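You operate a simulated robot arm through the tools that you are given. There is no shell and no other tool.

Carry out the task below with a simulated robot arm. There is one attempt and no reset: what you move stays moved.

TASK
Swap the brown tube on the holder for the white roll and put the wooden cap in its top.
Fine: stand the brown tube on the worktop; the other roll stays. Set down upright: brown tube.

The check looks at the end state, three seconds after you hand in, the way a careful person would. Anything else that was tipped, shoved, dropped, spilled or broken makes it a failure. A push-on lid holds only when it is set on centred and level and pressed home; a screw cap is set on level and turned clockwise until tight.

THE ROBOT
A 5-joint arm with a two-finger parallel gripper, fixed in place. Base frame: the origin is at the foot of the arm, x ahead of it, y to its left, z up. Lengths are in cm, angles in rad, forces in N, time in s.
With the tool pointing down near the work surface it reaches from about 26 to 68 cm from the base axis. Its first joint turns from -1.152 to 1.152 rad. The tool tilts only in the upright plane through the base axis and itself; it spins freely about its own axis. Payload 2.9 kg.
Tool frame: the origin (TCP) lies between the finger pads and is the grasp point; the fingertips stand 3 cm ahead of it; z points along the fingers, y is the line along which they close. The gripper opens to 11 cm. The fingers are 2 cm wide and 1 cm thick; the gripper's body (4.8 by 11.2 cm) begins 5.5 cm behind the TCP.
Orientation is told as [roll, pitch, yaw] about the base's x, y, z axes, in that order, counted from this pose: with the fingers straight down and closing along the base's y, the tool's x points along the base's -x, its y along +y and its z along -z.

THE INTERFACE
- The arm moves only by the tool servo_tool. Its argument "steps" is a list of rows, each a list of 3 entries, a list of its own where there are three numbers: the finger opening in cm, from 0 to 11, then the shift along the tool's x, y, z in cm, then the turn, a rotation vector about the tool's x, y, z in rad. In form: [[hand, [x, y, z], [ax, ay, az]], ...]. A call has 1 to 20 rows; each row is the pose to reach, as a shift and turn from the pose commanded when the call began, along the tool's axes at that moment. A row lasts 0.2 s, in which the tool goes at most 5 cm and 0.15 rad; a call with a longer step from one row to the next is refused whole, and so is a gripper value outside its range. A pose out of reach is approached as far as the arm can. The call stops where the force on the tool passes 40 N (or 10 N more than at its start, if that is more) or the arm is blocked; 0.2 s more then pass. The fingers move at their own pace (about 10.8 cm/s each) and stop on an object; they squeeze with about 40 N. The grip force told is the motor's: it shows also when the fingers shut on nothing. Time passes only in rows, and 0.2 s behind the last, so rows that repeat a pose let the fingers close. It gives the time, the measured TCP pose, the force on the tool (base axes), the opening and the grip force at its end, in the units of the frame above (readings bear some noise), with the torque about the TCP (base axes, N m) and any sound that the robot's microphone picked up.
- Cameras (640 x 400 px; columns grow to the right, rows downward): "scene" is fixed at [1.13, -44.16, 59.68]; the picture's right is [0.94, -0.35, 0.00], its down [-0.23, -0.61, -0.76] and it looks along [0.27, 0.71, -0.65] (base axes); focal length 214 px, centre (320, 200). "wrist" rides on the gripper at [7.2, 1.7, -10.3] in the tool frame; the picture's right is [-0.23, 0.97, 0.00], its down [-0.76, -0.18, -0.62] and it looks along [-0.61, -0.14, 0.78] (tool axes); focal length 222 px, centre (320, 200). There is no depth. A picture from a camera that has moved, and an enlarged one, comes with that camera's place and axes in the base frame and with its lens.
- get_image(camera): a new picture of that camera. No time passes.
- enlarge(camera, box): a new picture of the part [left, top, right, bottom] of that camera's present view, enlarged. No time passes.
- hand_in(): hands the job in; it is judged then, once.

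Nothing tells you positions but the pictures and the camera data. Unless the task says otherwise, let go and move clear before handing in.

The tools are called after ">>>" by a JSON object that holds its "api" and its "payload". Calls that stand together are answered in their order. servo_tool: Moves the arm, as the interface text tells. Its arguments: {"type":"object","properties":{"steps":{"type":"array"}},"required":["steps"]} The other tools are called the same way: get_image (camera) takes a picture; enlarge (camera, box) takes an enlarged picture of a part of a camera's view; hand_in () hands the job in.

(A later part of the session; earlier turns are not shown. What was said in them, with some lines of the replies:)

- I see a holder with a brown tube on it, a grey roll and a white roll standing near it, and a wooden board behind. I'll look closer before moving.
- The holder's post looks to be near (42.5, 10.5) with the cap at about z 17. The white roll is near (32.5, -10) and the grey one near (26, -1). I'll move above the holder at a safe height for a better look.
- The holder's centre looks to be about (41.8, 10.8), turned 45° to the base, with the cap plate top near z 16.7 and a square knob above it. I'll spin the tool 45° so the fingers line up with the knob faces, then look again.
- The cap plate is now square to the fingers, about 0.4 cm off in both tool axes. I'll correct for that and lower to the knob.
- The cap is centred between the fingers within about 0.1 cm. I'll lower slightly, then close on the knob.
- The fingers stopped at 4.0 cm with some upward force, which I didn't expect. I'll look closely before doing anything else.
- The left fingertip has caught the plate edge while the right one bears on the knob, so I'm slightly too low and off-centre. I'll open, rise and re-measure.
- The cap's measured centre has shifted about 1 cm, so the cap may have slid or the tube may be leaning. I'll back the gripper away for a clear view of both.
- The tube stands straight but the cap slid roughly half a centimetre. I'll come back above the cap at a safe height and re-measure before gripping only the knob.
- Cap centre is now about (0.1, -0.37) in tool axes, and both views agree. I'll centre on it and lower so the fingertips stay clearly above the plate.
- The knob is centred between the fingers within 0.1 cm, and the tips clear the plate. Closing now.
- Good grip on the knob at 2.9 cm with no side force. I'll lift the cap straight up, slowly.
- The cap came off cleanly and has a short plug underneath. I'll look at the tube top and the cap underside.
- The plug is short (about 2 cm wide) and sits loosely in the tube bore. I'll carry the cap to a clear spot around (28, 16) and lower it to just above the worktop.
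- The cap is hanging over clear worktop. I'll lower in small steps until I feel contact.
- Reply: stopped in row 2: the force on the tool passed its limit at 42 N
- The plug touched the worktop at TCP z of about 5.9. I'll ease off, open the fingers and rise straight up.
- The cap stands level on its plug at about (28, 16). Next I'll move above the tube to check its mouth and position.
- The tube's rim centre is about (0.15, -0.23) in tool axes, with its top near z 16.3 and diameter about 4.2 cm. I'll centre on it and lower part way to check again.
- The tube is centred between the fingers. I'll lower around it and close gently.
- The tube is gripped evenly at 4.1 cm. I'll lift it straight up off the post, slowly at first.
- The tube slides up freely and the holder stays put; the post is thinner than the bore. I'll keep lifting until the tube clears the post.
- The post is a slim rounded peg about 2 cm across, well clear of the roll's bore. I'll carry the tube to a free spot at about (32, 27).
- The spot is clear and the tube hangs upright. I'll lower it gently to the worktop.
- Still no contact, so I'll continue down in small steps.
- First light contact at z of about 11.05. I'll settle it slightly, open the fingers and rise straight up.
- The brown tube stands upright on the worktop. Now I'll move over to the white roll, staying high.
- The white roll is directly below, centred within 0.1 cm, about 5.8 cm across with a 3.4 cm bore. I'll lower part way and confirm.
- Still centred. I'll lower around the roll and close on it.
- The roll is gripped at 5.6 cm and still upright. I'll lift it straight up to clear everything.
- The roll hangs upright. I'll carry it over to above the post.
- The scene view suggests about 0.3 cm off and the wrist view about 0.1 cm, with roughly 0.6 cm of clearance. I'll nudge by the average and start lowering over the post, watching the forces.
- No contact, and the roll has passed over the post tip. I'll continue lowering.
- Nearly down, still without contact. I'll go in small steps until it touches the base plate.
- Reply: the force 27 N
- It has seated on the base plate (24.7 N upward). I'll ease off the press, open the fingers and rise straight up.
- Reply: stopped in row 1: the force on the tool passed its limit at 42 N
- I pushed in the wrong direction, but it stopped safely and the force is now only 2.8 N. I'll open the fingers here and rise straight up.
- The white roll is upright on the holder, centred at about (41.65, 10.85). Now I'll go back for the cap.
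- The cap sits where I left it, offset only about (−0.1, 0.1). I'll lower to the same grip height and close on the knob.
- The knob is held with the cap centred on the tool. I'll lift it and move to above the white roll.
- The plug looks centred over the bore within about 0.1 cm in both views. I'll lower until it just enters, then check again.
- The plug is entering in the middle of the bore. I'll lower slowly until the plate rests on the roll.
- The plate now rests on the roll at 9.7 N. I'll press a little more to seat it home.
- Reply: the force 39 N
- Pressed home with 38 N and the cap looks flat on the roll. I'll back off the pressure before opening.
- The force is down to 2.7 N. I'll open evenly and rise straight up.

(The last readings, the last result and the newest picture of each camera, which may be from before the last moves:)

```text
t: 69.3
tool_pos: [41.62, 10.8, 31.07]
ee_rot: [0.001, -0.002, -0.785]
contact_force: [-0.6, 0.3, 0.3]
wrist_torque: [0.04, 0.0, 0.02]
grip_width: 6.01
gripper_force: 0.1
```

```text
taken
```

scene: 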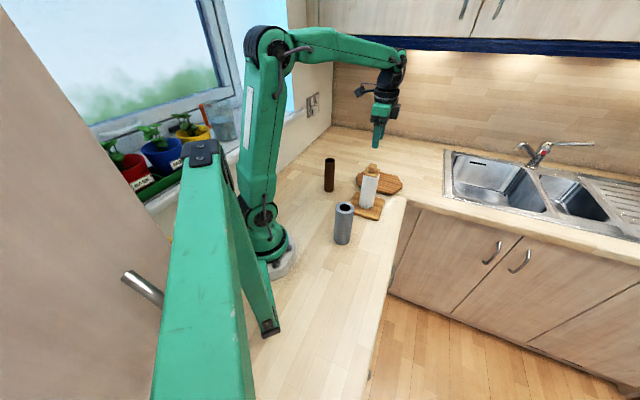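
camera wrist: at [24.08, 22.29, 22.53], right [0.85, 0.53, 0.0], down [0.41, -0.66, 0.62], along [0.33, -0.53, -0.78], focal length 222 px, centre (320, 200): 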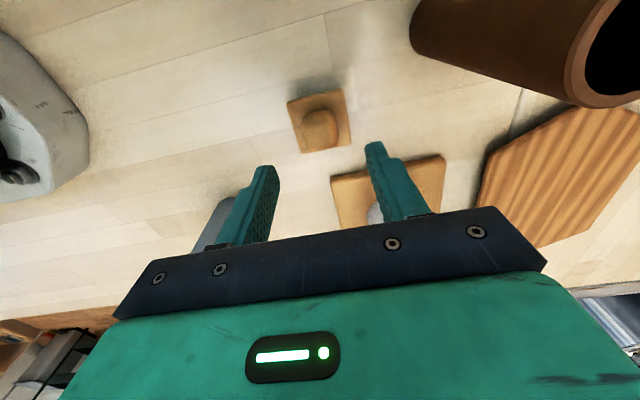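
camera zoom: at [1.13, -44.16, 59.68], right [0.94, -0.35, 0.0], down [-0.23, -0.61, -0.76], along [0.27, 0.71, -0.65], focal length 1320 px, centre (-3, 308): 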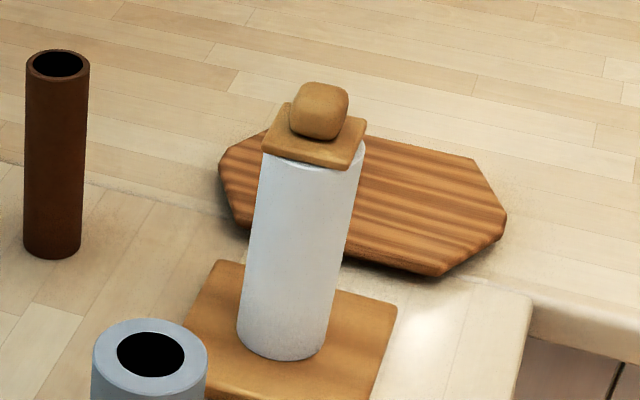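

The cap looks centred and level on the white roll, and the brown tube and grey roll stand upright. One last close look before handing in.

>>> {"api": "enlarge", "payload": {"camera": "scene", "box": [358, 155, 388, 185]}}

>>> {"api": "enlarge", "payload": {"camera": "wrist", "box": [280, 60, 370, 150]}}

>>> {"api": "enlarge", "payload": {"camera": "scene", "box": [310, 140, 410, 260]}}

```text
13.33 times, centred on (373, 170) of scene
camera zoom: at [1.13, -44.16, 59.68], right [0.94, -0.35, 0.0], down [-0.23, -0.61, -0.76], along [0.27, 0.71, -0.65], focal length 2860 px, centre (-387, 600)
```

zoom: 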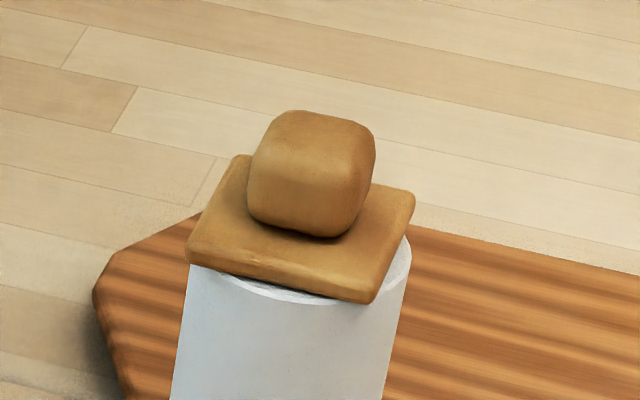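

```text
4.44 times, centred on (325, 105) of wrist
camera zoom: at [37.75, 17.22, 41.32], right [0.85, 0.53, 0.0], down [0.41, -0.66, 0.62], along [0.33, -0.53, -0.78], focal length 987 px, centre (298, 622)
```

zoom: 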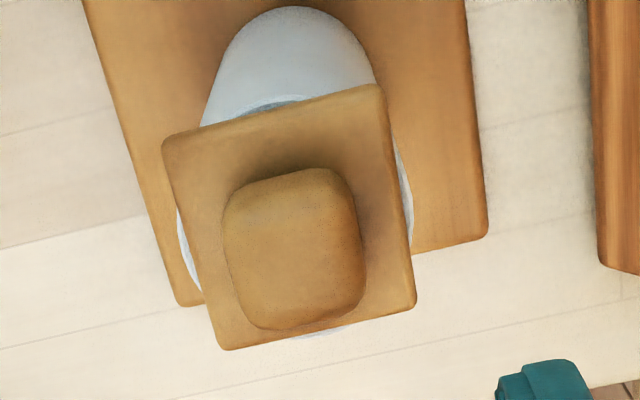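

```text
3.33 times, centred on (360, 200) of scene
camera zoom: at [1.13, -44.16, 59.68], right [0.94, -0.35, 0.0], down [-0.23, -0.61, -0.76], along [0.27, 0.71, -0.65], focal length 715 px, centre (187, 200)
```

zoom: 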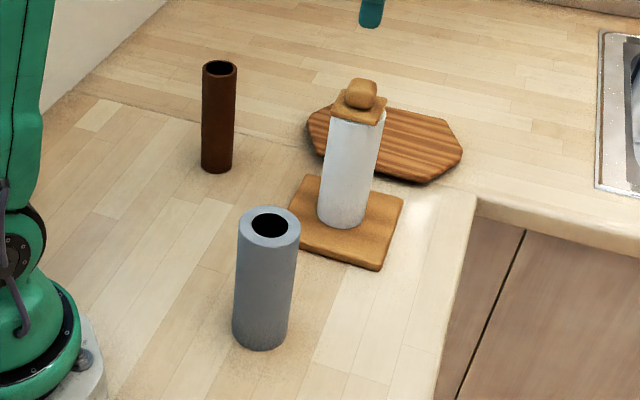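

The white roll stands on the holder with the cap seated centred and level. The brown tube is upright on the worktop, the grey roll hasn't moved, and the arm is clear, so I'm handing in.

>>> {"api": "hand_in", "payload": {}}

```text
The job is handed in.
```

I've swapped the rolls and handed the job in; no verdict came back. The white roll now stands on the holder with the wooden cap in its top.

- **Cap:** in the last pictures it sits level and centred. I pressed it down with about 38 N. Its plug is about 2 cm wide and the roll's bore about 3.4 cm, so it sits loosely there, as it did in the brown tube.
- **Brown tube:** it stands upright on the worktop, clear of everything else.
- **Grey roll:** I left it alone, and it still stands in its place.

There were two small slips. On my first try at the cap, one finger caught its edge and slid it about half a centimetre. While setting the white roll down, I pressed too far and the arm stopped itself at its force limit. Nothing tipped or fell either time.
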